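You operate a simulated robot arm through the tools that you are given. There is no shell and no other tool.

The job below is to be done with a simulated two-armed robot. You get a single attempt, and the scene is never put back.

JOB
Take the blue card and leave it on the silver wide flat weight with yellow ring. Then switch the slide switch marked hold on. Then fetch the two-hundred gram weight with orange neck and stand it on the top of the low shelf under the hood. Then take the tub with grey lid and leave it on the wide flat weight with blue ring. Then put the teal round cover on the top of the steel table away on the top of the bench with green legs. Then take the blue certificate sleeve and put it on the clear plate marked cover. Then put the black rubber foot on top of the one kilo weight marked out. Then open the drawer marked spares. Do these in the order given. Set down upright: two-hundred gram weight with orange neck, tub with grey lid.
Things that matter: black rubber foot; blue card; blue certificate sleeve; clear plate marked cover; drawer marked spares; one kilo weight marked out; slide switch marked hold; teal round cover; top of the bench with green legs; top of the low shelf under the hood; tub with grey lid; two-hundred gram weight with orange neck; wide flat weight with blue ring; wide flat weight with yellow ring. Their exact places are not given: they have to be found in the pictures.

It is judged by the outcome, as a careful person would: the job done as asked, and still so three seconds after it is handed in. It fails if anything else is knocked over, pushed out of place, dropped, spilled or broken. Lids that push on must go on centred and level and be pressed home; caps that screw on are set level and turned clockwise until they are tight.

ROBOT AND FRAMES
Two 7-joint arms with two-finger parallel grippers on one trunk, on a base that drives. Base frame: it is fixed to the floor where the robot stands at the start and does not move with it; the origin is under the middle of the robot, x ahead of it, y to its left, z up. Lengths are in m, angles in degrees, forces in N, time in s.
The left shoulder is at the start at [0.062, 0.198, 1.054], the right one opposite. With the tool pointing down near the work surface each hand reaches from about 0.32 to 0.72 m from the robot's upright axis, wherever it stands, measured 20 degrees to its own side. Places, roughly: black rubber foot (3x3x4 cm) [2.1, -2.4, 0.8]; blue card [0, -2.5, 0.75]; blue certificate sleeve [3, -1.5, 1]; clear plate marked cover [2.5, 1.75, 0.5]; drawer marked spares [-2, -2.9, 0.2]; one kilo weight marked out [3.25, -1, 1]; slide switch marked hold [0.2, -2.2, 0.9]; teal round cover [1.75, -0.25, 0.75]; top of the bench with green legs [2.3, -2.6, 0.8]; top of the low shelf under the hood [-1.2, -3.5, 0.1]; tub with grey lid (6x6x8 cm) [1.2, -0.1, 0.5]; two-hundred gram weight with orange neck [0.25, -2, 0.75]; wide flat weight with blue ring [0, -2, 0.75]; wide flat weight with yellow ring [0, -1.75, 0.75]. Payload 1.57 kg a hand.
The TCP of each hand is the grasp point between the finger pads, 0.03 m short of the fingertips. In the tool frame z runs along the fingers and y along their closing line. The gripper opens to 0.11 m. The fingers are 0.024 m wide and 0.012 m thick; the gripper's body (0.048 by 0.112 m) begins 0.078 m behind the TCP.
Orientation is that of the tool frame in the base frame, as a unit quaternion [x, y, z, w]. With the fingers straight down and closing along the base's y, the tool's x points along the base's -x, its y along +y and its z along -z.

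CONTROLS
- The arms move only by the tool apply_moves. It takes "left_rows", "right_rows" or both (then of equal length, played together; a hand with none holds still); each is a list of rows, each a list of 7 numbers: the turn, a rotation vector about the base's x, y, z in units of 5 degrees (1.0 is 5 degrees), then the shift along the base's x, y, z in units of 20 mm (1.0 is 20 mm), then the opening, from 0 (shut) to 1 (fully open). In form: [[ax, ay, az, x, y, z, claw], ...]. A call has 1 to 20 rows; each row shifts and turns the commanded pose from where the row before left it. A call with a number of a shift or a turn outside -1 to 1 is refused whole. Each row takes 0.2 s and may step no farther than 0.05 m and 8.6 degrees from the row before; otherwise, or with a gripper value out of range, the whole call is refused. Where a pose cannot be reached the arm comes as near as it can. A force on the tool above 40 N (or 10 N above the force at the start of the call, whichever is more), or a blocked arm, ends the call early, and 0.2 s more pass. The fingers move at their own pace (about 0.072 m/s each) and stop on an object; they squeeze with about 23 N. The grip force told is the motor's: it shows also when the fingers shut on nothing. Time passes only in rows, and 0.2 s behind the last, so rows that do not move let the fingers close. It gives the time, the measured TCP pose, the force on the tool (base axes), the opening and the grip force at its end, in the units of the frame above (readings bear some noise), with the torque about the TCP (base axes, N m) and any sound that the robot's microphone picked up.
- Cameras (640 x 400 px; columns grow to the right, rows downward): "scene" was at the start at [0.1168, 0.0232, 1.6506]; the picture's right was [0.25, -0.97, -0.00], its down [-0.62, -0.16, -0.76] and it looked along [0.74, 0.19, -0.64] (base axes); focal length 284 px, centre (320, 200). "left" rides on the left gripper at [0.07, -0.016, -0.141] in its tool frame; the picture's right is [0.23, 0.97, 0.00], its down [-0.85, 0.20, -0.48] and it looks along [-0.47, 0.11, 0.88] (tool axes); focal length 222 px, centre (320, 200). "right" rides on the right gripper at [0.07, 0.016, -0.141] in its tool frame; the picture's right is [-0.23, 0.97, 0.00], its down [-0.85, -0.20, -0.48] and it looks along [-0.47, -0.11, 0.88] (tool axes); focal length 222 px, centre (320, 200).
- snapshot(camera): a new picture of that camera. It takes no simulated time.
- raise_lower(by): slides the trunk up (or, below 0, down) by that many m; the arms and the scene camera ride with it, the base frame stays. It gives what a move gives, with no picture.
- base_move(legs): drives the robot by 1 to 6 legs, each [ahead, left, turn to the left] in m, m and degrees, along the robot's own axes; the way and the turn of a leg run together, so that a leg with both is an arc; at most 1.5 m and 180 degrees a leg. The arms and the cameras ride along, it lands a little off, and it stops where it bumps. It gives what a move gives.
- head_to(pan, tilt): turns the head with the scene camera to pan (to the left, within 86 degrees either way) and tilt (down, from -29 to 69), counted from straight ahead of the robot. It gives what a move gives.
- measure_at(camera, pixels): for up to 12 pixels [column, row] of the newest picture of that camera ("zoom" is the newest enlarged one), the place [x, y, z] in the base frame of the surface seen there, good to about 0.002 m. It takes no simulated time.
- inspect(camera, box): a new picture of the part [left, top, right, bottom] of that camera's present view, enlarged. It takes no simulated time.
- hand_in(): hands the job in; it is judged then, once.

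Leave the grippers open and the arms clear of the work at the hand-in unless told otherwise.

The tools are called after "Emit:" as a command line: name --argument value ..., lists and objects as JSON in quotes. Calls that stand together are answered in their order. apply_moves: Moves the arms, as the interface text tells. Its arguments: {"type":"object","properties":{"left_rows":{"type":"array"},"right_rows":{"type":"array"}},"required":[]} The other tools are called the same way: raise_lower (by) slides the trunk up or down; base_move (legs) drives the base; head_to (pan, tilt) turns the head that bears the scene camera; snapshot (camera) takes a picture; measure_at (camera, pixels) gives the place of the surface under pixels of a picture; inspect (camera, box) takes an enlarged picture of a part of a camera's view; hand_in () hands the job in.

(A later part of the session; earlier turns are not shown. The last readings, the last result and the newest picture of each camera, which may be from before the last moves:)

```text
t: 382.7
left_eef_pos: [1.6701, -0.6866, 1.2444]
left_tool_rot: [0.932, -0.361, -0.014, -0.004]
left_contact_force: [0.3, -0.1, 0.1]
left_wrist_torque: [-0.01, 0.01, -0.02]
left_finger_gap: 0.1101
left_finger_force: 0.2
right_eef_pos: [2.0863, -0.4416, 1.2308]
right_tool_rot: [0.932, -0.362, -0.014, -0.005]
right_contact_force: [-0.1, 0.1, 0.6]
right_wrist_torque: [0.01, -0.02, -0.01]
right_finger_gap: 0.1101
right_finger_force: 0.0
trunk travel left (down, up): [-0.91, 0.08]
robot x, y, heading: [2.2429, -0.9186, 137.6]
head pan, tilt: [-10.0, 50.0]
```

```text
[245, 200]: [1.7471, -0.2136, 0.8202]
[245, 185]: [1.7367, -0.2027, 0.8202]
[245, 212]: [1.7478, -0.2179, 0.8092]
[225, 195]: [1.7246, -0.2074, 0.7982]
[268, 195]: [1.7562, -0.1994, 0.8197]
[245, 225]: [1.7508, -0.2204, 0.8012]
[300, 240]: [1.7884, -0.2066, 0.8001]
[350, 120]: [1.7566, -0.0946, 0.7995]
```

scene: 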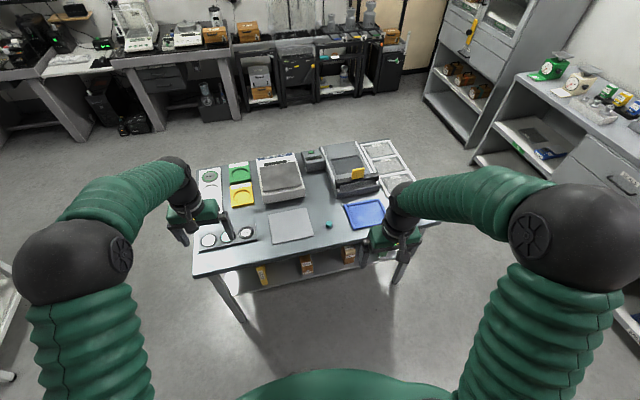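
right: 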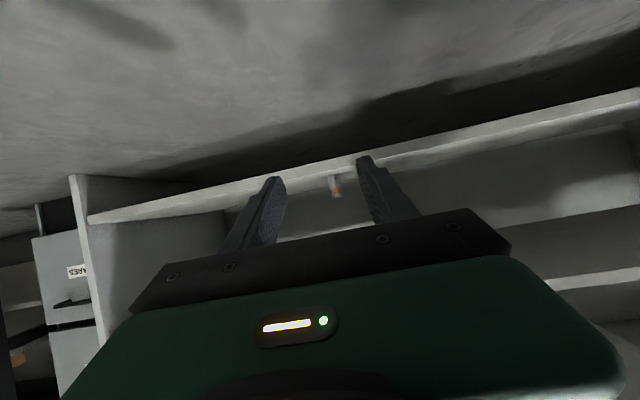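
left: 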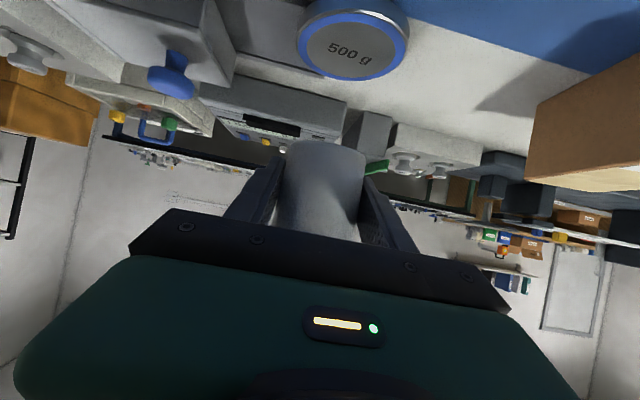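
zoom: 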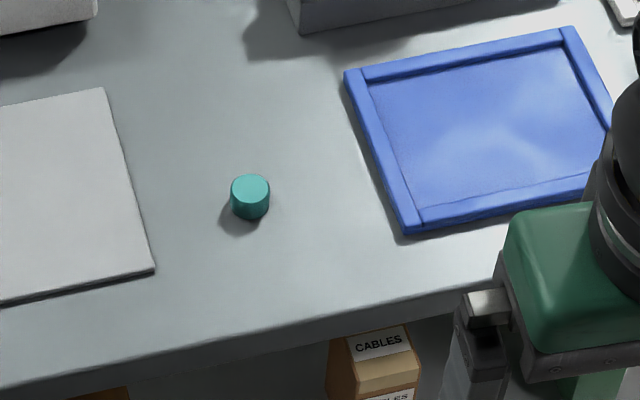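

Teal cover: centre ≈[1.742,-0.204], about 25 mm wide, 20 mm high (top 0.820). I lower the trunk and drive ahead 0.25 m.

Emit:
raise_lower --by -0.2

Emit:
base_move --legs '[[0.25, 0, 0]]'

Emit:
snapshot --camera "right"

Emit:
inspect --camera "scene" --box '[270, 200, 390, 300]'

```text
t: 384.8
left_eef_pos: [1.6701, -0.687, 1.0447]
left_tool_rot: [0.932, -0.361, -0.014, -0.005]
left_contact_force: [0.0, -0.3, 0.2]
left_wrist_torque: [-0.01, -0.01, 0.01]
left_finger_gap: 0.1101
left_finger_force: 0.1
right_eef_pos: [2.0858, -0.4416, 1.0319]
right_tool_rot: [0.932, -0.362, -0.014, -0.005]
right_contact_force: [-0.2, 0.2, -0.2]
right_wrist_torque: [-0.02, 0.04, 0.0]
right_finger_gap: 0.11
right_finger_force: 0.1
trunk travel left (down, up): [-0.71, 0.28]
robot x, y, heading: [2.2448, -0.9226, 137.2]
head pan, tilt: [-10.0, 50.0]
```

```text
t: 386.7
left_eef_pos: [1.4854, -0.5175, 1.0455]
left_tool_rot: [0.933, -0.361, -0.015, -0.006]
left_contact_force: [-0.4, -0.6, -0.1]
left_wrist_torque: [0.05, 0.0, 0.01]
left_finger_gap: 0.1103
left_finger_force: 0.1
right_eef_pos: [1.9009, -0.2724, 1.031]
right_tool_rot: [0.932, -0.362, -0.014, -0.004]
right_contact_force: [-0.5, -0.1, -0.3]
right_wrist_torque: [0.01, 0.02, -0.02]
right_finger_gap: 0.11
right_finger_force: 0.0
trunk travel left (down, up): [-0.71, 0.28]
robot x, y, heading: [2.0564, -0.7456, 137.8]
head pan, tilt: [-10.0, 50.0]
```

```text
taken
```

right: 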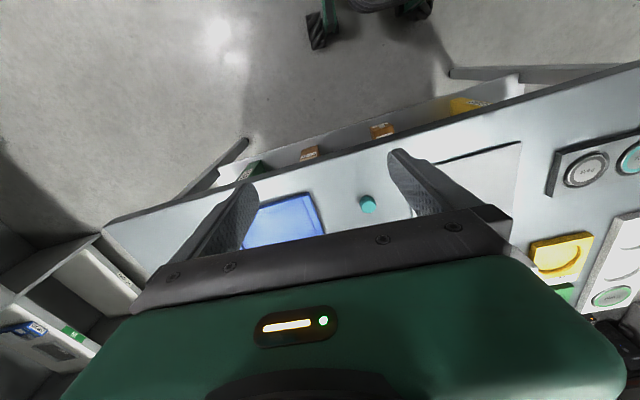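

```text
4.00 times, centred on (330, 250) of scene
```

zoom: 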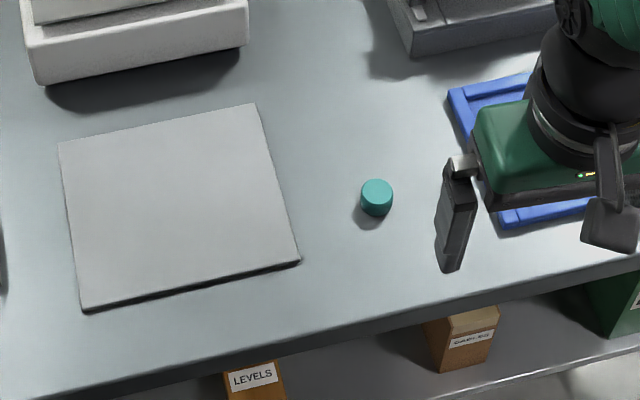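

I bring the right hand over the cover, fingers to 55 mm, and lower to z≈0.91.

Emit:
apply_moves --right_rows '[[0, 0, 0, -0.88, 0.38, 0, 0.5], [0, 0, 0, -0.88, 0.38, 0, 0.5], [0, 0, 0, -0.88, 0.38, 0, 0.5], [0, 0, 0, -0.88, 0.38, 0, 0.5], [0, 0, 0, -0.88, 0.38, 0, 0.5], [0, 0, 0, -0.88, 0.38, 0, 0.5], [0, 0, 0, -0.88, 0.38, 0, 0.5], [0, 0, 0, -0.88, 0.38, 0, 0.5], [0, 0, 0, -0.88, 0.38, 0, 0.5], [0, 0, 0, 0, 0, -1, 0.5], [0, 0, 0, 0, 0, -1, 0.5], [0, 0, 0, 0, 0, -1, 0.5], [0, 0, 0, 0, 0, -1, 0.5], [0, 0, 0, 0, 0, -1, 0.5], [0, 0, 0, 0, 0, -1, 0.5], [0, 0, 0, 0, 0, 0, 0.5]]'

Emit:
inspect --camera "right" --box '[220, 60, 420, 220]'

Emit:
inspect --camera "scene" --box '[270, 190, 390, 290]'

```text
t: 390.1
left_eef_pos: [1.4847, -0.5159, 1.0443]
left_tool_rot: [0.932, -0.362, -0.014, -0.005]
left_contact_force: [-0.6, 0.4, 0.6]
left_wrist_torque: [0.02, 0.01, -0.01]
left_finger_gap: 0.1098
left_finger_force: 0.0
right_eef_pos: [1.7428, -0.2031, 0.9114]
right_tool_rot: [0.932, -0.362, -0.015, -0.004]
right_contact_force: [-0.3, 0.1, -0.1]
right_wrist_torque: [0.02, 0.01, -0.01]
right_finger_gap: 0.0551
right_finger_force: 0.1
trunk travel left (down, up): [-0.71, 0.28]
robot x, y, heading: [2.0547, -0.7486, 137.8]
head pan, tilt: [-10.0, 50.0]
```

```text
2.50 times, centred on (320, 140) of right
```

zoom: 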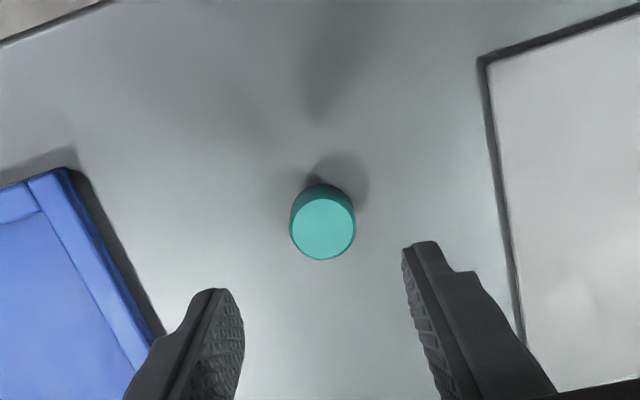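

```text
4.00 times, centred on (330, 240) of scene
```

zoom: 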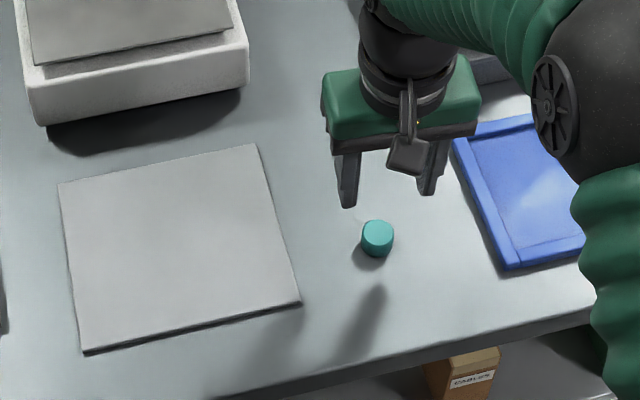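

Emit:
inspect --camera "right" --box '[290, 110, 350, 170]'

Emit:
measure_at --camera "right" --pixels '[[321, 151], [321, 142], [321, 160], [311, 151], [332, 151]]'

```text
6.67 times, centred on (320, 140) of right
```

zoom: 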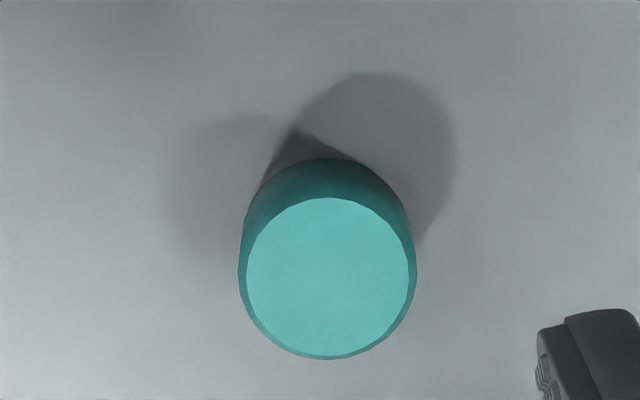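

```text
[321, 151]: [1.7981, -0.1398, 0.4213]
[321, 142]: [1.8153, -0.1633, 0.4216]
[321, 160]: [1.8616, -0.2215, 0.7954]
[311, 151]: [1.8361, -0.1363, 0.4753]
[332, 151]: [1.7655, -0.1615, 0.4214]
```

Emit:
measure_at --camera "zoom" --pixels '[[330, 278], [255, 278], [405, 278], [330, 205], [330, 350]]'

```text
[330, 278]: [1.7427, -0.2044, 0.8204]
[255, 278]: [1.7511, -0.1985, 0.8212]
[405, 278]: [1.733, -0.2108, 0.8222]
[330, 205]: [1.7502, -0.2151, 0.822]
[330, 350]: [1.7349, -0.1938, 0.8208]
```

Centred within 1–2 mm. Down to z≈0.833 and close.

Emit:
apply_moves --right_rows '[[0, 0, 0, 0, 0, -1, 0.5], [0, 0, 0, 0, 0, -1, 0.5], [0, 0, 0, 0, 0, -1, 0.5], [0, 0, 0, 0, -0.05, -0.9, 0.5], [0, 0, 0, 0, 0, 0, 0.3], [0, 0, 0, 0, 0, 0, 0.15], [0, 0, 0, 0, 0, 0, 0.1], [0, 0, 0, 0, 0, 0, 0.1]]'

Emit:
inspect --camera "right" --box '[220, 60, 420, 220]'

```text
t: 391.9
left_eef_pos: [1.4839, -0.5182, 1.0449]
left_tool_rot: [0.932, -0.361, -0.014, -0.004]
left_contact_force: [0.8, -0.2, -0.6]
left_wrist_torque: [0.04, -0.02, -0.05]
left_finger_gap: 0.1102
left_finger_force: 0.0
right_eef_pos: [1.7415, -0.2042, 0.8327]
right_tool_rot: [0.932, -0.362, -0.014, -0.005]
right_contact_force: [0.1, 0.3, -0.4]
right_wrist_torque: [-0.02, 0.01, 0.04]
right_finger_gap: 0.0268
right_finger_force: 23.2
trunk travel left (down, up): [-0.71, 0.28]
robot x, y, heading: [2.0566, -0.7487, 137.4]
head pan, tilt: [-10.0, 50.0]
```

```text
2.50 times, centred on (320, 140) of right
```

zoom: 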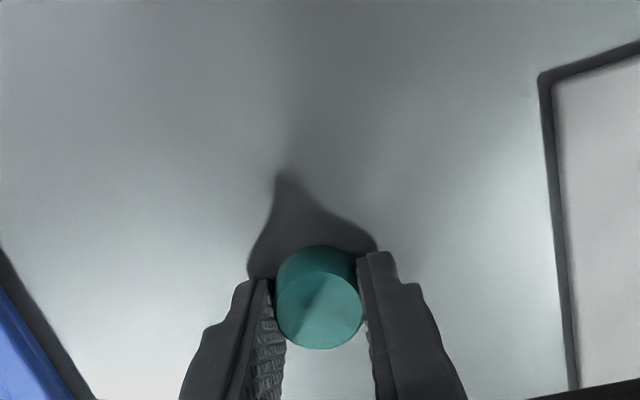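

Held (27 mm). I lift, back off and drive to face the green-legged bench.

Emit:
apply_moves --right_rows '[[0, 0, 0, 0, 0, 0.5, 0.1], [0, 0, 0, 0, 0, 1, 0.1], [0, 0, 0, 0, 0, 1, 0.1], [0, 0, 0, 0, 0, 1, 0.1], [0, 0, 0, 0, 0, 1, 0.1], [0, 0, 0, 0, 0, 1, 0.1], [0, 0, 0, 0, 0, 1, 0.1], [0, 0, 0, 0, 0, 1, 0.1], [0, 0, 0, 0, 0, 1, 0.1], [0, 0, 0, 0, 0, 1, 0.1], [0, 0, 0, 0, 0, 1, 0.1]]'

Emit:
raise_lower --by 0.25

Emit:
base_move --legs '[[-0.15, 0, 0], [0, 0.95, 0], [0, 0, 180], [0, 0, 2.5]]'

Emit:
head_to --pan -5 --tilt 40

Emit:
snapshot --camera "scene"

```text
t: 394.3
left_eef_pos: [1.484, -0.5182, 1.0449]
left_tool_rot: [0.932, -0.361, -0.014, -0.005]
left_contact_force: [-0.1, -0.6, -0.2]
left_wrist_torque: [-0.03, 0.03, -0.02]
left_finger_gap: 0.1101
left_finger_force: 0.1
right_eef_pos: [1.7412, -0.2046, 1.0445]
right_tool_rot: [0.933, -0.361, -0.015, -0.004]
right_contact_force: [-0.4, 0.6, 0.3]
right_wrist_torque: [0.0, -0.01, 0.02]
right_finger_gap: 0.0265
right_finger_force: 22.7
trunk travel left (down, up): [-0.71, 0.28]
robot x, y, heading: [2.056, -0.7486, 137.5]
head pan, tilt: [-10.0, 50.0]
```

```text
t: 396.8
left_eef_pos: [1.4829, -0.5166, 1.2942]
left_tool_rot: [0.932, -0.361, -0.014, -0.005]
left_contact_force: [0.8, 0.3, 0.1]
left_wrist_torque: [0.0, 0.01, 0.0]
left_finger_gap: 0.1101
left_finger_force: 0.0
right_eef_pos: [1.7412, -0.2034, 1.2935]
right_tool_rot: [0.932, -0.362, -0.013, -0.005]
right_contact_force: [0.7, -0.4, -0.2]
right_wrist_torque: [0.02, 0.01, 0.01]
right_finger_gap: 0.0269
right_finger_force: 23.6
trunk travel left (down, up): [-0.96, 0.03]
robot x, y, heading: [2.0541, -0.749, 137.4]
head pan, tilt: [-10.0, 50.0]
```

```text
t: 410.5
left_eef_pos: [2.1216, -1.7346, 1.2934]
left_tool_rot: [0.323, 0.946, -0.005, 0.014]
left_contact_force: [-0.8, 0.3, -0.9]
left_wrist_torque: [0.02, -0.02, -0.01]
left_finger_gap: 0.1099
left_finger_force: 0.0
right_eef_pos: [1.8888, -2.0677, 1.2933]
right_tool_rot: [0.325, 0.946, -0.003, 0.015]
right_contact_force: [0.0, 0.1, -0.5]
right_wrist_torque: [0.02, -0.02, 0.03]
right_finger_gap: 0.0264
right_finger_force: 23.0
trunk travel left (down, up): [-0.96, 0.03]
robot x, y, heading: [1.5325, -1.5486, -37.8]
head pan, tilt: [-10.0, 50.0]
```

```text
t: 411.2
left_eef_pos: [2.1197, -1.7335, 1.295]
left_tool_rot: [0.324, 0.946, -0.005, 0.014]
left_contact_force: [-0.1, -0.3, -0.4]
left_wrist_torque: [-0.01, 0.0, -0.03]
left_finger_gap: 0.1099
left_finger_force: 0.3
right_eef_pos: [1.8885, -2.067, 1.2951]
right_tool_rot: [0.325, 0.946, -0.004, 0.015]
right_contact_force: [-0.2, -0.7, 0.3]
right_wrist_torque: [-0.04, -0.03, 0.02]
right_finger_gap: 0.027
right_finger_force: 23.2
trunk travel left (down, up): [-0.96, 0.03]
robot x, y, heading: [1.5335, -1.5504, -37.9]
head pan, tilt: [-5.0, 40.0]
```

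```text
taken
```

scene: 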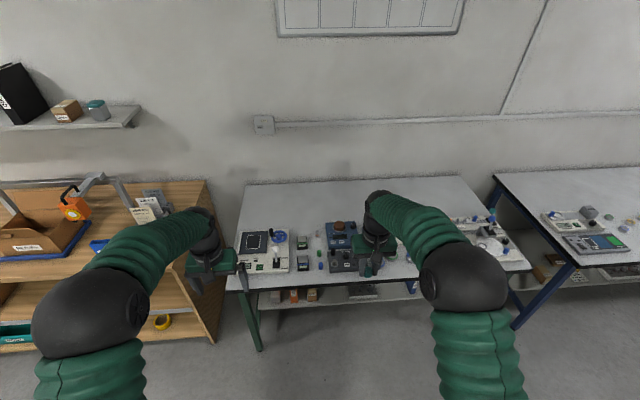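

I measure the bench: front edge, item rears and the free rear area.

Emit:
measure_at --camera "scene" --pixels '[[300, 282], [320, 205], [320, 185], [345, 222], [318, 230], [300, 210], [250, 190], [240, 285], [470, 200], [300, 243], [360, 330]]'

Emit:
inspect --camera "scene" --box '[230, 180, 390, 290]'

```text
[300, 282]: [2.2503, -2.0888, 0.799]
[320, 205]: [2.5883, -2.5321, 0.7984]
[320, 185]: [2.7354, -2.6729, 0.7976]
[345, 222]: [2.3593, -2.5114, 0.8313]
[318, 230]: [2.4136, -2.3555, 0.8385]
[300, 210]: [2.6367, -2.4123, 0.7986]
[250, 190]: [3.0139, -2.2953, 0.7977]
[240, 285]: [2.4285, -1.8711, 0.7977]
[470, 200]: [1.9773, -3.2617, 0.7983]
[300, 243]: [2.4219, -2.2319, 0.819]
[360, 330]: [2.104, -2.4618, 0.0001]
```

```text
3.64 times, centred on (310, 235) of scene
```

zoom: 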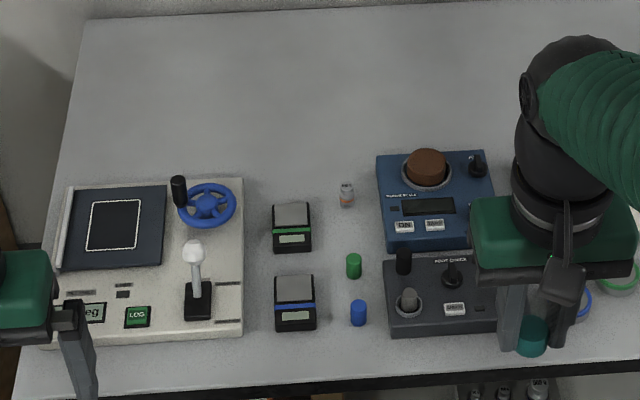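

Bench top z 0.7985, front edge 0.9 m ahead. A free spot is at about [2.506,-2.319], behind the small scales. I draw the left hand back, shift left 0.2 m, square up and approach.

Emit:
apply_moves --left_rows '[[0, 0, 0, -0.789, 0.614, 0, 1], [0, 0, 0, -0.789, 0.614, 0, 1], [0, 0, 0, -0.789, 0.614, 0, 1], [0, 0, 0, -0.789, 0.614, 0, 1], [0, 0, 0, -0.789, 0.614, 0, 1], [0, 0, 0, -0.789, 0.614, 0, 1], [0, 0, 0, -0.789, 0.614, 0, 1], [0, 0, 0, -0.789, 0.614, 0, 1]]'

Emit:
base_move --legs '[[0, 0.2, -2], [0.35, 0, 0]]'

Emit:
head_to --pan -5 --tilt 50

Emit:
snapshot --camera "scene"

```text
t: 413.0
left_eef_pos: [1.9903, -1.6349, 1.2973]
left_tool_rot: [0.324, 0.946, -0.006, 0.016]
left_contact_force: [-0.3, -0.1, 0.9]
left_wrist_torque: [0.0, -0.03, -0.02]
left_finger_gap: 0.11
left_finger_force: 0.1
right_eef_pos: [1.8862, -2.0668, 1.2958]
right_tool_rot: [0.325, 0.946, -0.004, 0.016]
right_contact_force: [0.7, 0.4, 0.4]
right_wrist_torque: [0.0, -0.03, 0.02]
right_finger_gap: 0.0266
right_finger_force: 22.8
trunk travel left (down, up): [-0.96, 0.03]
robot x, y, heading: [1.5305, -1.5485, -38.0]
head pan, tilt: [-5.0, 40.0]
```

```text
t: 416.5
left_eef_pos: [2.3708, -1.7186, 1.2999]
left_tool_rot: [0.336, 0.942, 0.0, 0.018]
left_contact_force: [0.3, -0.5, -0.1]
left_wrist_torque: [0.05, -0.01, 0.01]
left_finger_gap: 0.11
left_finger_force: 0.1
right_eef_pos: [2.2553, -2.1483, 1.2952]
right_tool_rot: [0.338, 0.941, -0.001, 0.018]
right_contact_force: [-0.6, -1.0, -0.1]
right_wrist_torque: [0.07, -0.05, -0.01]
right_finger_gap: 0.0266
right_finger_force: 23.6
trunk travel left (down, up): [-0.96, 0.03]
robot x, y, heading: [1.9228, -1.6167, -39.3]
head pan, tilt: [-5.0, 40.0]
```

```text
t: 417.2
left_eef_pos: [2.3746, -1.7149, 1.2992]
left_tool_rot: [0.337, 0.941, -0.004, 0.017]
left_contact_force: [0.2, -0.3, 0.2]
left_wrist_torque: [-0.01, 0.01, 0.01]
left_finger_gap: 0.1102
left_finger_force: 0.1
right_eef_pos: [2.2602, -2.1436, 1.2952]
right_tool_rot: [0.337, 0.941, -0.005, 0.017]
right_contact_force: [0.3, 1.1, -0.1]
right_wrist_torque: [0.03, -0.03, -0.01]
right_finger_gap: 0.027
right_finger_force: 22.6
trunk travel left (down, up): [-0.96, 0.03]
robot x, y, heading: [1.9219, -1.6163, -39.5]
head pan, tilt: [-5.0, 50.0]
```

```text
taken
```

scene: 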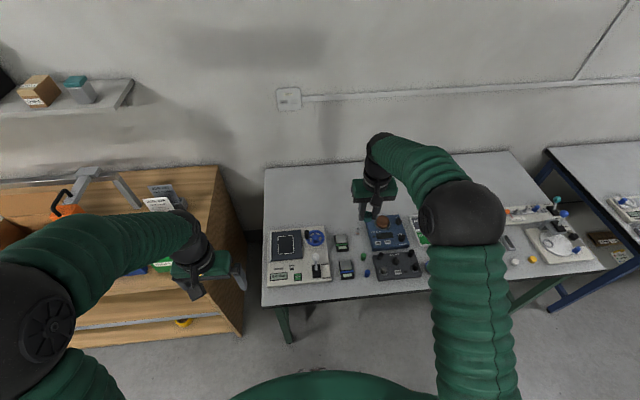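

Now I enlarge the bench items to choose the exact spot and identify the rubber foot.

Emit:
inspect --camera "scene" --box '[260, 200, 430, 300]'

Emit:
measure_at --camera "zoom" --pixels '[[290, 70], [350, 90], [384, 125], [310, 130], [310, 165], [235, 80], [415, 80], [320, 220], [410, 190], [395, 270], [545, 250], [260, 120]]'

```text
3.76 times, centred on (345, 250) of scene
```

zoom: 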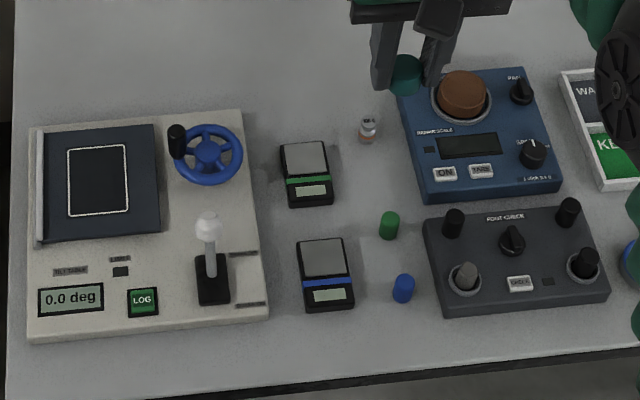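

```text
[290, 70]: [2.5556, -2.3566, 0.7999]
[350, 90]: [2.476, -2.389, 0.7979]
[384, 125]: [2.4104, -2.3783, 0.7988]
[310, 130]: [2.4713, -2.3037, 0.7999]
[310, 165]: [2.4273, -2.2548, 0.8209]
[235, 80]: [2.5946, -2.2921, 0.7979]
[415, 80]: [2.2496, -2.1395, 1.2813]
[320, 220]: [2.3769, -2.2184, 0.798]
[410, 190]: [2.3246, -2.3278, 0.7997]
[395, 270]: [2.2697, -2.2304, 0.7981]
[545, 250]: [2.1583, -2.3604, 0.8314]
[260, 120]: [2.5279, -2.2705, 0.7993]
```

The dark box is a foot gauge with a grey foot and a black foot (at zoom (583,262)) in recesses — that is the black rubber foot. For the cover I choose the free spot [2.505,-2.31]. I check the wooden shelf's side, then lower the trunk and move in.

Emit:
measure_at --camera "scene" --pixels '[[215, 168], [235, 320], [225, 250], [218, 200], [160, 260]]'

Emit:
raise_lower --by -0.2

Emit:
base_move --legs '[[0.2, 0, 0]]'

Emit:
head_to --pan -5 --tilt 60

Emit:
snapshot --camera "scene"

Emit:
snapshot --camera "right"

```text
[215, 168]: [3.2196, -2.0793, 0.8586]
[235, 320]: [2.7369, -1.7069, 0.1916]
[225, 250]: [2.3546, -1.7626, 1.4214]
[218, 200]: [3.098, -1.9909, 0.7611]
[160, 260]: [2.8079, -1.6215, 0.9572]
```

```text
t: 419.4
left_eef_pos: [2.3792, -1.7124, 1.0983]
left_tool_rot: [0.338, 0.941, -0.005, 0.016]
left_contact_force: [0.6, 1.1, 0.2]
left_wrist_torque: [-0.01, 0.0, -0.04]
left_finger_gap: 0.1097
left_finger_force: 0.1
right_eef_pos: [2.2631, -2.1413, 1.097]
right_tool_rot: [0.337, 0.941, -0.005, 0.015]
right_contact_force: [-0.6, 1.0, -0.8]
right_wrist_torque: [0.02, 0.03, 0.05]
right_finger_gap: 0.0267
right_finger_force: 23.3
trunk travel left (down, up): [-0.76, 0.23]
robot x, y, heading: [1.9251, -1.6183, -39.4]
head pan, tilt: [-5.0, 50.0]
```

```text
t: 420.9
left_eef_pos: [2.5261, -1.8358, 1.0986]
left_tool_rot: [0.339, 0.941, -0.005, 0.018]
left_contact_force: [-0.9, 0.3, -0.1]
left_wrist_torque: [0.0, -0.02, 0.0]
left_finger_gap: 0.1101
left_finger_force: 0.0
right_eef_pos: [2.4085, -2.2643, 1.0979]
right_tool_rot: [0.339, 0.94, -0.006, 0.016]
right_contact_force: [-0.4, 0.2, 0.0]
right_wrist_torque: [-0.04, 0.03, -0.02]
right_finger_gap: 0.0271
right_finger_force: 23.4
trunk travel left (down, up): [-0.76, 0.23]
robot x, y, heading: [2.0712, -1.7414, -39.8]
head pan, tilt: [-5.0, 50.0]
```

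```text
t: 421.7
left_eef_pos: [2.5288, -1.8373, 1.0994]
left_tool_rot: [0.338, 0.941, -0.005, 0.016]
left_contact_force: [-0.1, 0.4, 0.0]
left_wrist_torque: [0.01, -0.01, 0.01]
left_finger_gap: 0.1099
left_finger_force: 0.1
right_eef_pos: [2.4104, -2.2655, 1.0964]
right_tool_rot: [0.34, 0.94, -0.005, 0.016]
right_contact_force: [-0.2, -0.7, -0.8]
right_wrist_torque: [0.01, -0.01, -0.02]
right_finger_gap: 0.0267
right_finger_force: 22.6
trunk travel left (down, up): [-0.76, 0.23]
robot x, y, heading: [2.0731, -1.7401, -39.6]
head pan, tilt: [-5.0, 60.0]
```

```text
taken
```

scene: 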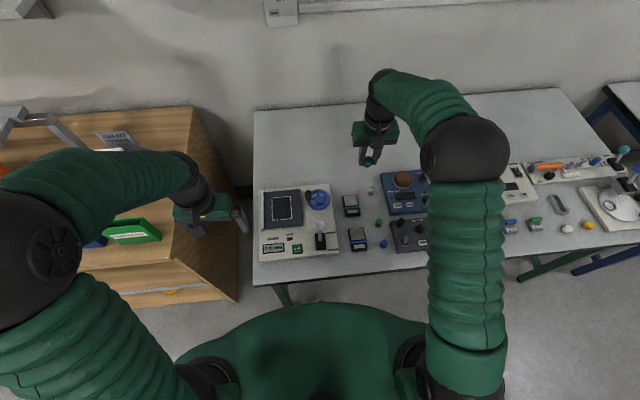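

```text
taken
```

right: 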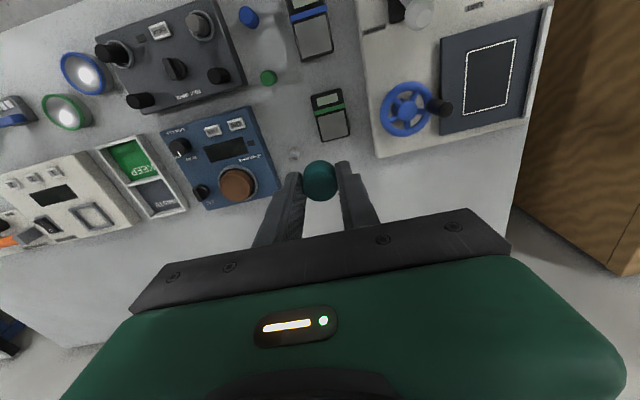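

I move over the spot and lower the cover to just above the bench.

Emit:
apply_moves --right_rows '[[0, 0, 0, 0.945, -0.445, 0, 0.1], [0, 0, 0, 0.945, -0.445, 0, 0.1], [0, 0, 0, 0.945, -0.445, 0, 0.1], [0, 0, 0, 0.945, -0.445, 0, 0.1], [0, 0, 0, 0.945, -0.445, 0, 0.1], [0, 0, 0, 0, 0, -1, 0.1], [0, 0, 0, 0, 0, -1, 0.1], [0, 0, 0, 0, 0, -1, 0.1], [0, 0, 0, 0, 0, -1, 0.1], [0, 0, 0, 0, 0, -1, 0.1], [0, 0, 0, 0, 0, -1, 0.1], [0, 0, 0, 0, 0, -1, 0.1], [0, 0, 0, 0, 0, -1, 0.1], [0, 0, 0, 0, 0, -1, 0.1], [0, 0, 0, 0, 0, 0, 0.1]]'

Emit:
inspect --camera "scene" --box '[320, 120, 440, 220]'

Emit:
snapshot --camera "right"

```text
t: 424.9
left_eef_pos: [2.5273, -1.8367, 1.0987]
left_tool_rot: [0.339, 0.941, -0.004, 0.017]
left_contact_force: [0.0, 0.0, -0.4]
left_wrist_torque: [0.04, -0.01, 0.01]
left_finger_gap: 0.11
left_finger_force: 0.1
right_eef_pos: [2.4978, -2.3041, 0.9166]
right_tool_rot: [0.339, 0.941, -0.005, 0.016]
right_contact_force: [-0.6, 0.0, -0.3]
right_wrist_torque: [-0.02, 0.01, 0.0]
right_finger_gap: 0.0266
right_finger_force: 23.4
right hand out of reach, approached as far as the arm can: row 5
trunk travel left (down, up): [-0.76, 0.23]
robot x, y, heading: [2.072, -1.7445, -39.6]
head pan, tilt: [-5.0, 60.0]
```

```text
4.00 times, centred on (380, 170) of scene
```

zoom: 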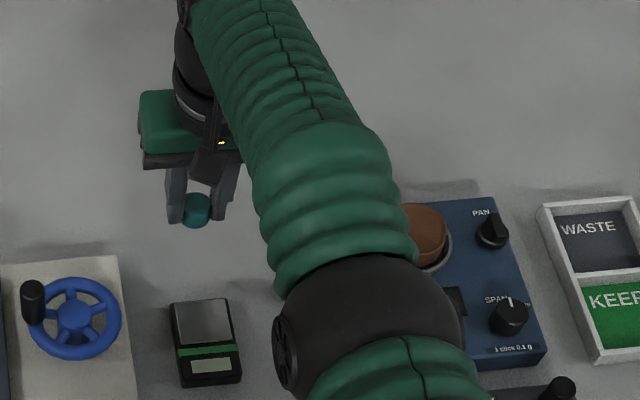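

```text
taken
```

right: 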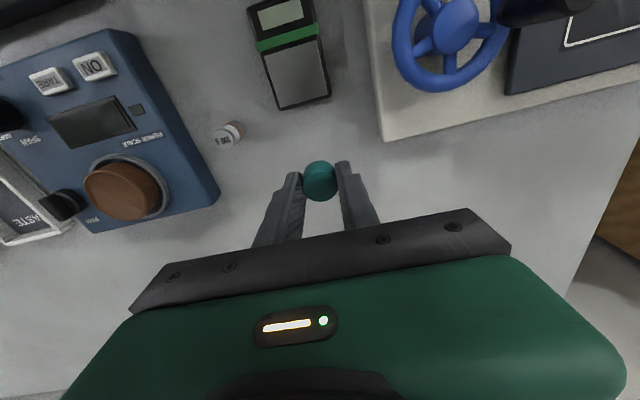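

Emit:
measure_at --camera "zoom" --pixels '[[370, 270], [330, 180], [425, 230], [195, 205], [190, 240]]'

```text
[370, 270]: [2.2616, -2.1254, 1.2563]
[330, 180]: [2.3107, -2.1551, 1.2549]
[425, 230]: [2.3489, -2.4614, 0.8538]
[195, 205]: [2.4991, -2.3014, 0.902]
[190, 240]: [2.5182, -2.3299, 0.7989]
```

Elbow is well above everything. Down to the bench.

Emit:
apply_moves --right_rows '[[0, 0, 0, 0, 0, -1, 0.1], [0, 0, 0, 0, 0, -1, 0.1], [0, 0, 0, 0, 0, -1, 0.1], [0, 0, 0, 0, 0, -0.9, 0.1], [0, 0, 0, 0, 0, -0.2, 0.1], [0, 0, 0, 0, 0, 0, 0.1]]'

Emit:
apply_moves --right_rows '[[0, 0, 0, 0, 0, -0.08, 0.1], [0, 0, 0, 0, 0, 0, 0.1]]'

```text
t: 426.3
left_eef_pos: [2.5274, -1.8383, 1.0978]
left_tool_rot: [0.339, 0.941, -0.005, 0.016]
left_contact_force: [-0.6, 0.3, 0.4]
left_wrist_torque: [0.0, 0.01, 0.0]
left_finger_gap: 0.1098
left_finger_force: 0.1
right_eef_pos: [2.4813, -2.2929, 0.8397]
right_tool_rot: [0.339, 0.941, -0.004, 0.015]
right_contact_force: [-0.8, -0.3, 0.2]
right_wrist_torque: [0.01, 0.05, 0.02]
right_finger_gap: 0.0268
right_finger_force: 22.6
right hand out of reach, approached as far as the arm can: row 1, 2, 3, 4
trunk travel left (down, up): [-0.76, 0.23]
robot x, y, heading: [2.0738, -1.7435, -39.5]
head pan, tilt: [-5.0, 60.0]
```

```text
t: 426.9
left_eef_pos: [2.5277, -1.8375, 1.098]
left_tool_rot: [0.34, 0.94, -0.005, 0.017]
left_contact_force: [0.4, 0.4, -0.1]
left_wrist_torque: [0.03, 0.01, -0.03]
left_finger_gap: 0.1101
left_finger_force: 0.0
right_eef_pos: [2.4817, -2.2925, 0.8362]
right_tool_rot: [0.34, 0.94, -0.005, 0.016]
right_contact_force: [0.7, 0.9, -0.7]
right_wrist_torque: [0.01, 0.0, 0.04]
right_finger_gap: 0.0267
right_finger_force: 23.0
trunk travel left (down, up): [-0.76, 0.23]
robot x, y, heading: [2.0717, -1.7395, -39.7]
head pan, tilt: [-5.0, 60.0]
```

The arm could not reach fully and came a bit nearer to the small scale. I check the clearance.

Emit:
snapshot --camera "right"

Emit:
inspect --camera "right" --box '[200, 40, 420, 220]'

Emit:
inspect --camera "scene" --box '[320, 140, 420, 220]'

```text
taken
```

right: 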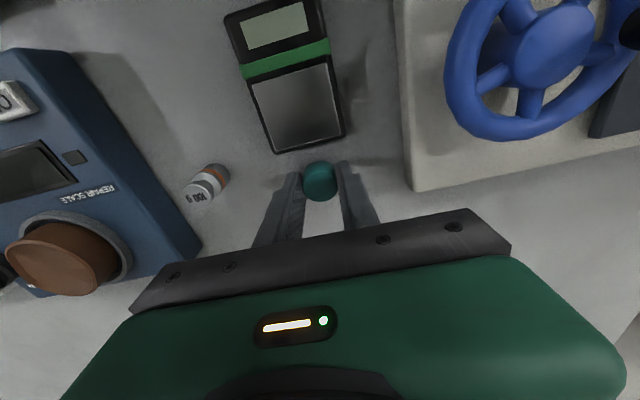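

```text
2.22 times, centred on (310, 130) of right
```

zoom: 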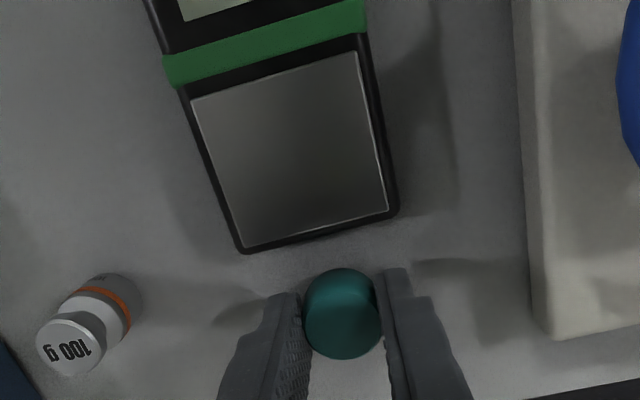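

```text
5.00 times, centred on (370, 180) of scene
```

zoom: 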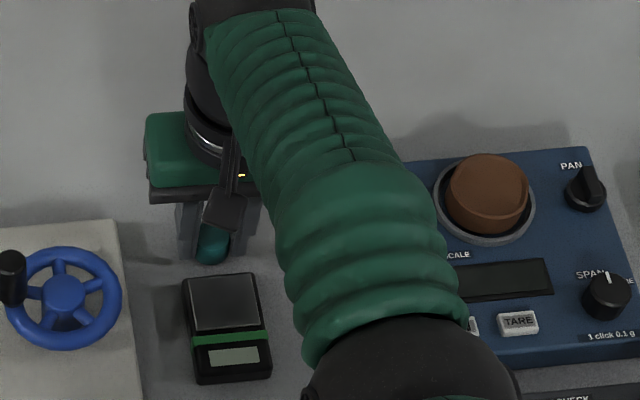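

Only ~1 cm behind the scale. I raise 1 cm, drive ahead 4 cm for more clearance, and then set it down.

Emit:
apply_moves --right_rows '[[0, 0, 0, 0, 0, 0.5, 0.1], [0, 0, 0, 0, 0, 0, 0.1]]'

Emit:
base_move --legs '[[0.04, 0, 0]]'

Emit:
apply_moves --right_rows '[[0, 0, 0, 0, 0, -0.4, 0.1], [0, 0, 0, 0, 0, -0.2, 0.1], [0, 0, 0, 0, 0, 0, 0.1]]'

Emit:
inspect --camera "right" --box '[200, 40, 420, 220]'

```text
t: 427.5
left_eef_pos: [2.5283, -1.8373, 1.0986]
left_tool_rot: [0.339, 0.941, -0.004, 0.017]
left_contact_force: [0.1, 0.0, 0.2]
left_wrist_torque: [-0.03, 0.0, 0.0]
left_finger_gap: 0.11
left_finger_force: 0.1
right_eef_pos: [2.4829, -2.2936, 0.8464]
right_tool_rot: [0.339, 0.941, -0.005, 0.016]
right_contact_force: [0.4, 0.7, -1.3]
right_wrist_torque: [-0.03, 0.01, 0.0]
right_finger_gap: 0.0268
right_finger_force: 23.2
trunk travel left (down, up): [-0.76, 0.23]
robot x, y, heading: [2.0737, -1.745, -39.5]
head pan, tilt: [-5.0, 60.0]
```

```text
t: 428.4
left_eef_pos: [2.5534, -1.8567, 1.102]
left_tool_rot: [0.337, 0.941, -0.006, 0.021]
left_contact_force: [-0.1, -0.4, 0.3]
left_wrist_torque: [-0.01, -0.02, -0.01]
left_finger_gap: 0.11
left_finger_force: 0.1
right_eef_pos: [2.5094, -2.3143, 0.8519]
right_tool_rot: [0.339, 0.941, -0.006, 0.02]
right_contact_force: [-0.3, 0.9, 0.7]
right_wrist_torque: [-0.02, -0.02, 0.05]
right_finger_gap: 0.0266
right_finger_force: 23.3
trunk travel left (down, up): [-0.76, 0.23]
robot x, y, heading: [2.1054, -1.7673, -39.8]
head pan, tilt: [-5.0, 60.0]
```

```text
t: 429.1
left_eef_pos: [2.5573, -1.8623, 1.0984]
left_tool_rot: [0.337, 0.941, -0.006, 0.018]
left_contact_force: [0.1, 0.5, 0.0]
left_wrist_torque: [-0.02, 0.0, -0.01]
left_finger_gap: 0.11
left_finger_force: 0.0
right_eef_pos: [2.5135, -2.317, 0.8355]
right_tool_rot: [0.339, 0.941, -0.005, 0.017]
right_contact_force: [-0.4, 0.0, -0.3]
right_wrist_torque: [-0.01, 0.02, 0.01]
right_finger_gap: 0.0266
right_finger_force: 23.2
trunk travel left (down, up): [-0.76, 0.23]
robot x, y, heading: [2.103, -1.7686, -39.4]
head pan, tilt: [-5.0, 60.0]
```

```text
2.22 times, centred on (310, 130) of right
```

zoom: 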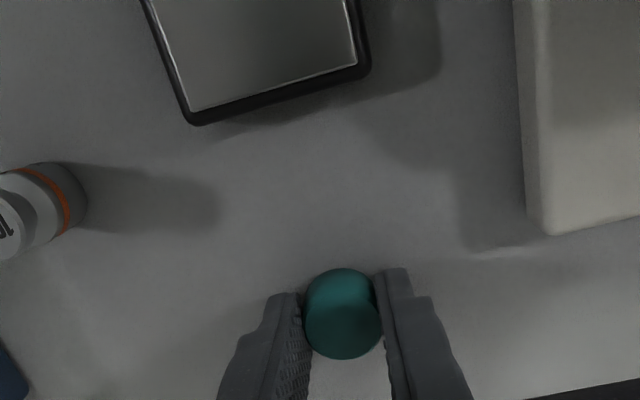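

Good clearance now. Fine steps down to contact.

Emit:
apply_moves --right_rows '[[0, 0, 0, 0, 0, -0.12, 0.1], [0, 0, 0, 0, 0, 0, 0.1]]'

Emit:
apply_moves --right_rows '[[0, 0, 0, 0, 0, -0.08, 0.1], [0, 0, 0, 0, 0, 0, 0.1]]'

```text
t: 429.8
left_eef_pos: [2.5581, -1.8614, 1.0998]
left_tool_rot: [0.338, 0.941, -0.005, 0.018]
left_contact_force: [-0.3, 0.2, -0.1]
left_wrist_torque: [0.03, -0.03, 0.01]
left_finger_gap: 0.1102
left_finger_force: 0.1
right_eef_pos: [2.5142, -2.3184, 0.8356]
right_tool_rot: [0.339, 0.941, -0.006, 0.017]
right_contact_force: [-0.3, 0.0, 0.2]
right_wrist_torque: [0.01, 0.03, -0.01]
right_finger_gap: 0.0267
right_finger_force: 23.8
right hand out of reach, approached as far as the arm can: row 1
trunk travel left (down, up): [-0.76, 0.23]
robot x, y, heading: [2.1069, -1.7667, -39.6]
head pan, tilt: [-5.0, 60.0]
```

```text
t: 430.4
left_eef_pos: [2.5577, -1.8608, 1.0986]
left_tool_rot: [0.338, 0.941, -0.005, 0.017]
left_contact_force: [-0.7, 0.2, -0.2]
left_wrist_torque: [0.0, -0.01, -0.01]
left_finger_gap: 0.1098
left_finger_force: 0.0
right_eef_pos: [2.5149, -2.3169, 0.8342]
right_tool_rot: [0.339, 0.941, -0.006, 0.017]
right_contact_force: [-0.4, 0.0, -0.5]
right_wrist_torque: [-0.02, -0.02, 0.04]
right_finger_gap: 0.0264
right_finger_force: 23.1
trunk travel left (down, up): [-0.76, 0.23]
robot x, y, heading: [2.1025, -1.7691, -39.8]
head pan, tilt: [-5.0, 60.0]
```

At the reach limit; I pull back 1 cm and lower.

Emit:
apply_moves --right_rows '[[0, 0, 0, -0.38, 0.32, 0, 0.1], [0, 0, 0, 0, 0, -0.1, 0.1], [0, 0, 0, 0, 0, 0, 0.1]]'

Emit:
apply_moves --right_rows '[[0, 0, 0, 0, 0, -0.08, 0.1], [0, 0, 0, 0, 0, 0, 0.1]]'

```text
t: 431.1
left_eef_pos: [2.5579, -1.8597, 1.0992]
left_tool_rot: [0.338, 0.941, -0.007, 0.017]
left_contact_force: [0.8, -0.5, 1.0]
left_wrist_torque: [-0.01, -0.01, 0.01]
left_finger_gap: 0.11
left_finger_force: 0.0
right_eef_pos: [2.5045, -2.3102, 0.8334]
right_tool_rot: [0.339, 0.941, -0.005, 0.017]
right_contact_force: [-0.5, -0.4, 1.8]
right_wrist_torque: [-0.03, 0.03, -0.02]
right_finger_gap: 0.0267
right_finger_force: 23.5
trunk travel left (down, up): [-0.76, 0.23]
robot x, y, heading: [2.1039, -1.7671, -39.6]
head pan, tilt: [-5.0, 60.0]
```

```text
t: 431.8
left_eef_pos: [2.5574, -1.8596, 1.0984]
left_tool_rot: [0.337, 0.941, -0.007, 0.017]
left_contact_force: [-0.1, -0.9, -0.1]
left_wrist_torque: [-0.02, 0.03, -0.02]
left_finger_gap: 0.1101
left_finger_force: 0.0
right_eef_pos: [2.5043, -2.3107, 0.8327]
right_tool_rot: [0.339, 0.941, -0.007, 0.018]
right_contact_force: [-0.8, -0.9, 12.2]
right_wrist_torque: [-0.01, 0.02, -0.02]
right_finger_gap: 0.0267
right_finger_force: 22.5
trunk travel left (down, up): [-0.76, 0.23]
robot x, y, heading: [2.1067, -1.7646, -39.7]
head pan, tilt: [-5.0, 60.0]
```

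The cover rests on the bench (12 N). I open and rise.

Emit:
apply_moves --right_rows '[[0, 0, 0, 0, 0, 0.04, 0.2], [0, 0, 0, 0, 0, 0, 0.4], [0, 0, 0, 0, 0, 0, 0.5], [0, 0, 0, 0, 0, 0, 0.5], [0, 0, 0, -0.1, 0.1, 1, 0.5], [0, 0, 0, -0.1, 0.1, 1, 0.5], [0, 0, 0, -0.2, 0.2, 1, 0.5], [0, 0, 0, -0.2, 0.2, 1, 0.5], [0, 0, 0, -0.2, 0.2, 1, 0.5], [0, 0, 0, -0.2, 0.2, 1, 0.5], [0, 0, 0, -0.5, 0.4, 1, 0.5], [0, 0, 0, -0.5, 0.4, 1, 1], [0, 0, 0, -0.5, 0.4, 1, 1]]'

Emit:
snapshot --camera "right"

Emit:
inspect --camera "scene" --box '[250, 130, 450, 280]'

```text
t: 434.6
left_eef_pos: [2.5572, -1.8603, 1.1]
left_tool_rot: [0.337, 0.941, -0.005, 0.017]
left_contact_force: [-0.5, 0.4, 0.2]
left_wrist_torque: [-0.04, -0.02, 0.0]
left_finger_gap: 0.1101
left_finger_force: 0.1
right_eef_pos: [2.4542, -2.2676, 1.0128]
right_tool_rot: [0.339, 0.941, -0.005, 0.017]
right_contact_force: [-0.4, 0.3, 0.4]
right_wrist_torque: [-0.02, 0.01, -0.01]
right_finger_gap: 0.1099
right_finger_force: 0.1
trunk travel left (down, up): [-0.76, 0.23]
robot x, y, heading: [2.1084, -1.7682, -39.5]
head pan, tilt: [-5.0, 60.0]
```

```text
taken
```

right: 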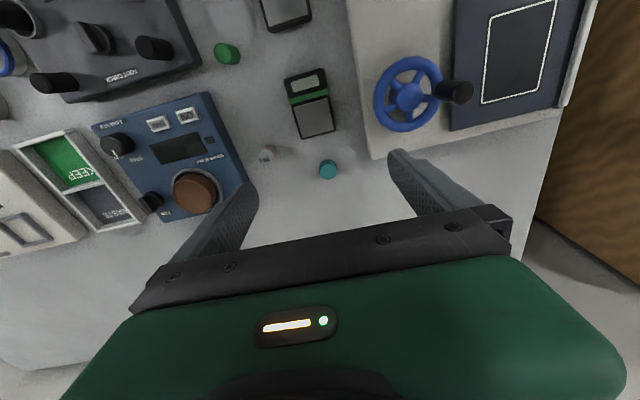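

```text
2.67 times, centred on (350, 205) of scene
```

zoom: 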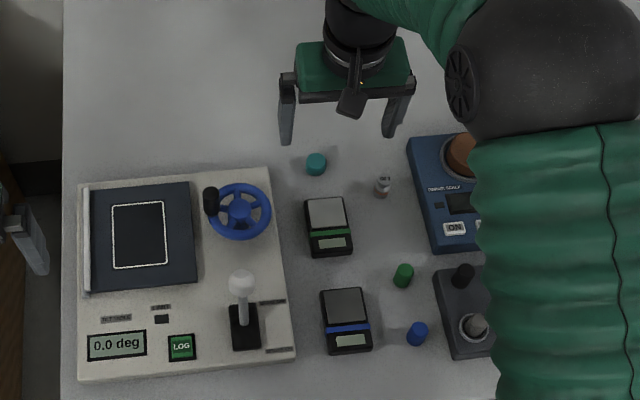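

The teal cover stands on the bench. Next: the blue certificate sleeve on the wooden shelf to the left. I back off, raise the trunk and move left to view it.

Emit:
raise_lower --by 0.2

Emit:
base_move --legs '[[-0.4, 0, 0], [0, 0.65, 0]]'

Emit:
head_to --pan 10 --tilt 35

Emit:
snapshot --camera "scene"

```text
t: 436.7
left_eef_pos: [2.5572, -1.8598, 1.2983]
left_tool_rot: [0.337, 0.941, -0.005, 0.018]
left_contact_force: [-0.2, 0.6, 1.5]
left_wrist_torque: [0.0, 0.02, 0.0]
left_finger_gap: 0.11
left_finger_force: 0.1
right_eef_pos: [2.454, -2.2686, 1.2125]
right_tool_rot: [0.338, 0.941, -0.005, 0.018]
right_contact_force: [0.5, -0.3, 0.8]
right_wrist_torque: [0.0, -0.03, 0.01]
right_finger_gap: 0.1099
right_finger_force: 0.0
trunk travel left (down, up): [-0.96, 0.03]
robot x, y, heading: [2.1029, -1.766, -39.6]
head pan, tilt: [-5.0, 60.0]
```

```text
t: 442.4
left_eef_pos: [2.6541, -1.1077, 1.2995]
left_tool_rot: [0.338, 0.941, -0.005, 0.017]
left_contact_force: [-0.7, 1.2, 0.3]
left_wrist_torque: [0.01, -0.01, -0.01]
left_finger_gap: 0.1098
left_finger_force: 0.0
right_eef_pos: [2.5508, -1.5153, 1.211]
right_tool_rot: [0.339, 0.941, -0.004, 0.018]
right_contact_force: [-0.8, 0.4, -0.6]
right_wrist_torque: [0.05, -0.04, 0.01]
right_finger_gap: 0.1097
right_finger_force: 0.1
trunk travel left (down, up): [-0.96, 0.03]
robot x, y, heading: [2.2022, -1.0089, -39.5]
head pan, tilt: [-5.0, 60.0]
```

```text
t: 443.3
left_eef_pos: [2.6542, -1.1048, 1.3003]
left_tool_rot: [0.337, 0.941, -0.006, 0.019]
left_contact_force: [0.3, 0.1, -0.7]
left_wrist_torque: [-0.01, 0.03, -0.01]
left_finger_gap: 0.1101
left_finger_force: 0.1
right_eef_pos: [2.5516, -1.5131, 1.2127]
right_tool_rot: [0.339, 0.941, -0.006, 0.018]
right_contact_force: [1.0, 0.0, 0.4]
right_wrist_torque: [0.01, 0.01, 0.0]
right_finger_gap: 0.1099
right_finger_force: 0.0
trunk travel left (down, up): [-0.96, 0.03]
robot x, y, heading: [2.2034, -1.0086, -39.6]
head pan, tilt: [10.0, 35.0]
```

```text
taken
```

scene: 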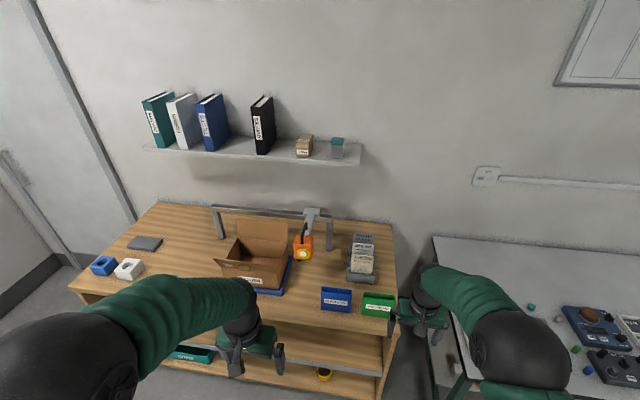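

Emit:
inspect --camera "scene" --box '[300, 220, 420, 330]'

Emit:
inspect --camera "scene" --box '[80, 190, 320, 320]'

```text
3.64 times, centred on (360, 275) of scene
```

zoom: 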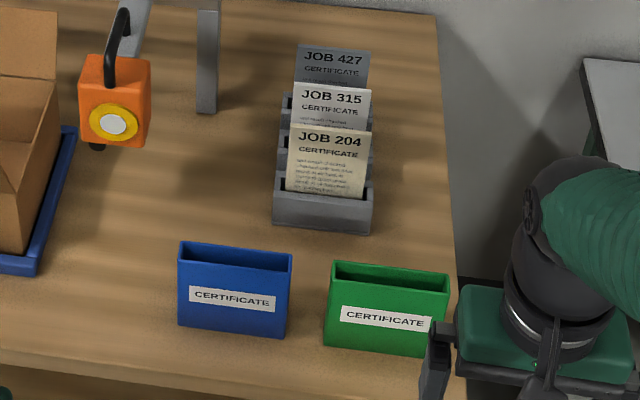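

```text
2.67 times, centred on (200, 255) of scene
```

zoom: 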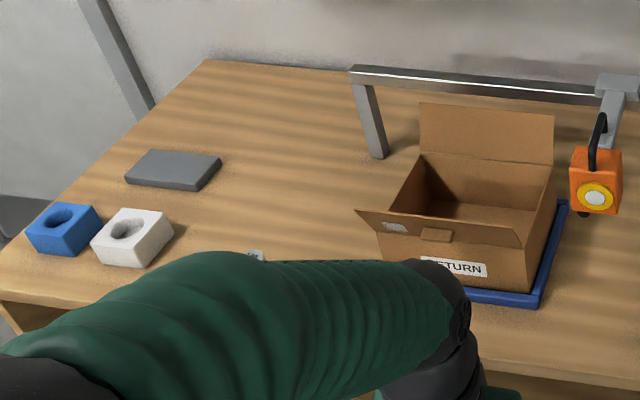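

The blue CERTIFICATE sleeve stands at the shelf's front. I measure it.

Emit:
inspect --camera "scene" --box '[310, 270, 400, 330]'

Emit:
measure_at --camera "zoom" --pixels '[[80, 125], [270, 145], [85, 262], [262, 282], [175, 125], [170, 270], [270, 130], [90, 105], [345, 180], [180, 320], [345, 160], [180, 360]]'

```text
6.67 times, centred on (355, 300) of scene
```

zoom: 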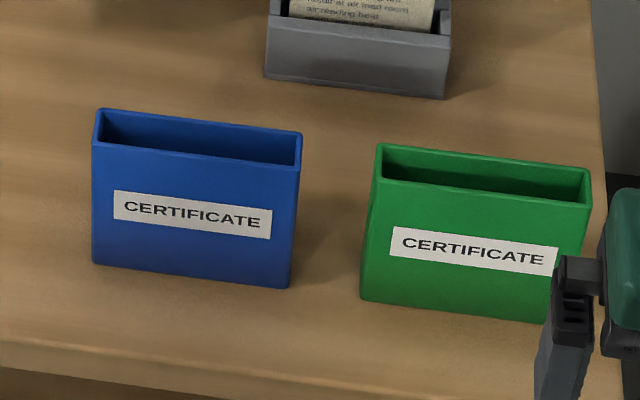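

```text
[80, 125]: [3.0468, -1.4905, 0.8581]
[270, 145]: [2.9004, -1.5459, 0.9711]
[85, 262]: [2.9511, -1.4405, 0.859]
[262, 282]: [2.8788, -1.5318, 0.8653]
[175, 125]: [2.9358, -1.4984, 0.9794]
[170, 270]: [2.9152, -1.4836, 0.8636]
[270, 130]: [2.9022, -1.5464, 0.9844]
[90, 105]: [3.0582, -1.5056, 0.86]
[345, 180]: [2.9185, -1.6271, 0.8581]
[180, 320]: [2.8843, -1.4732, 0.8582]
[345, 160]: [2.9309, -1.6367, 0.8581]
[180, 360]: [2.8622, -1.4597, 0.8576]
```

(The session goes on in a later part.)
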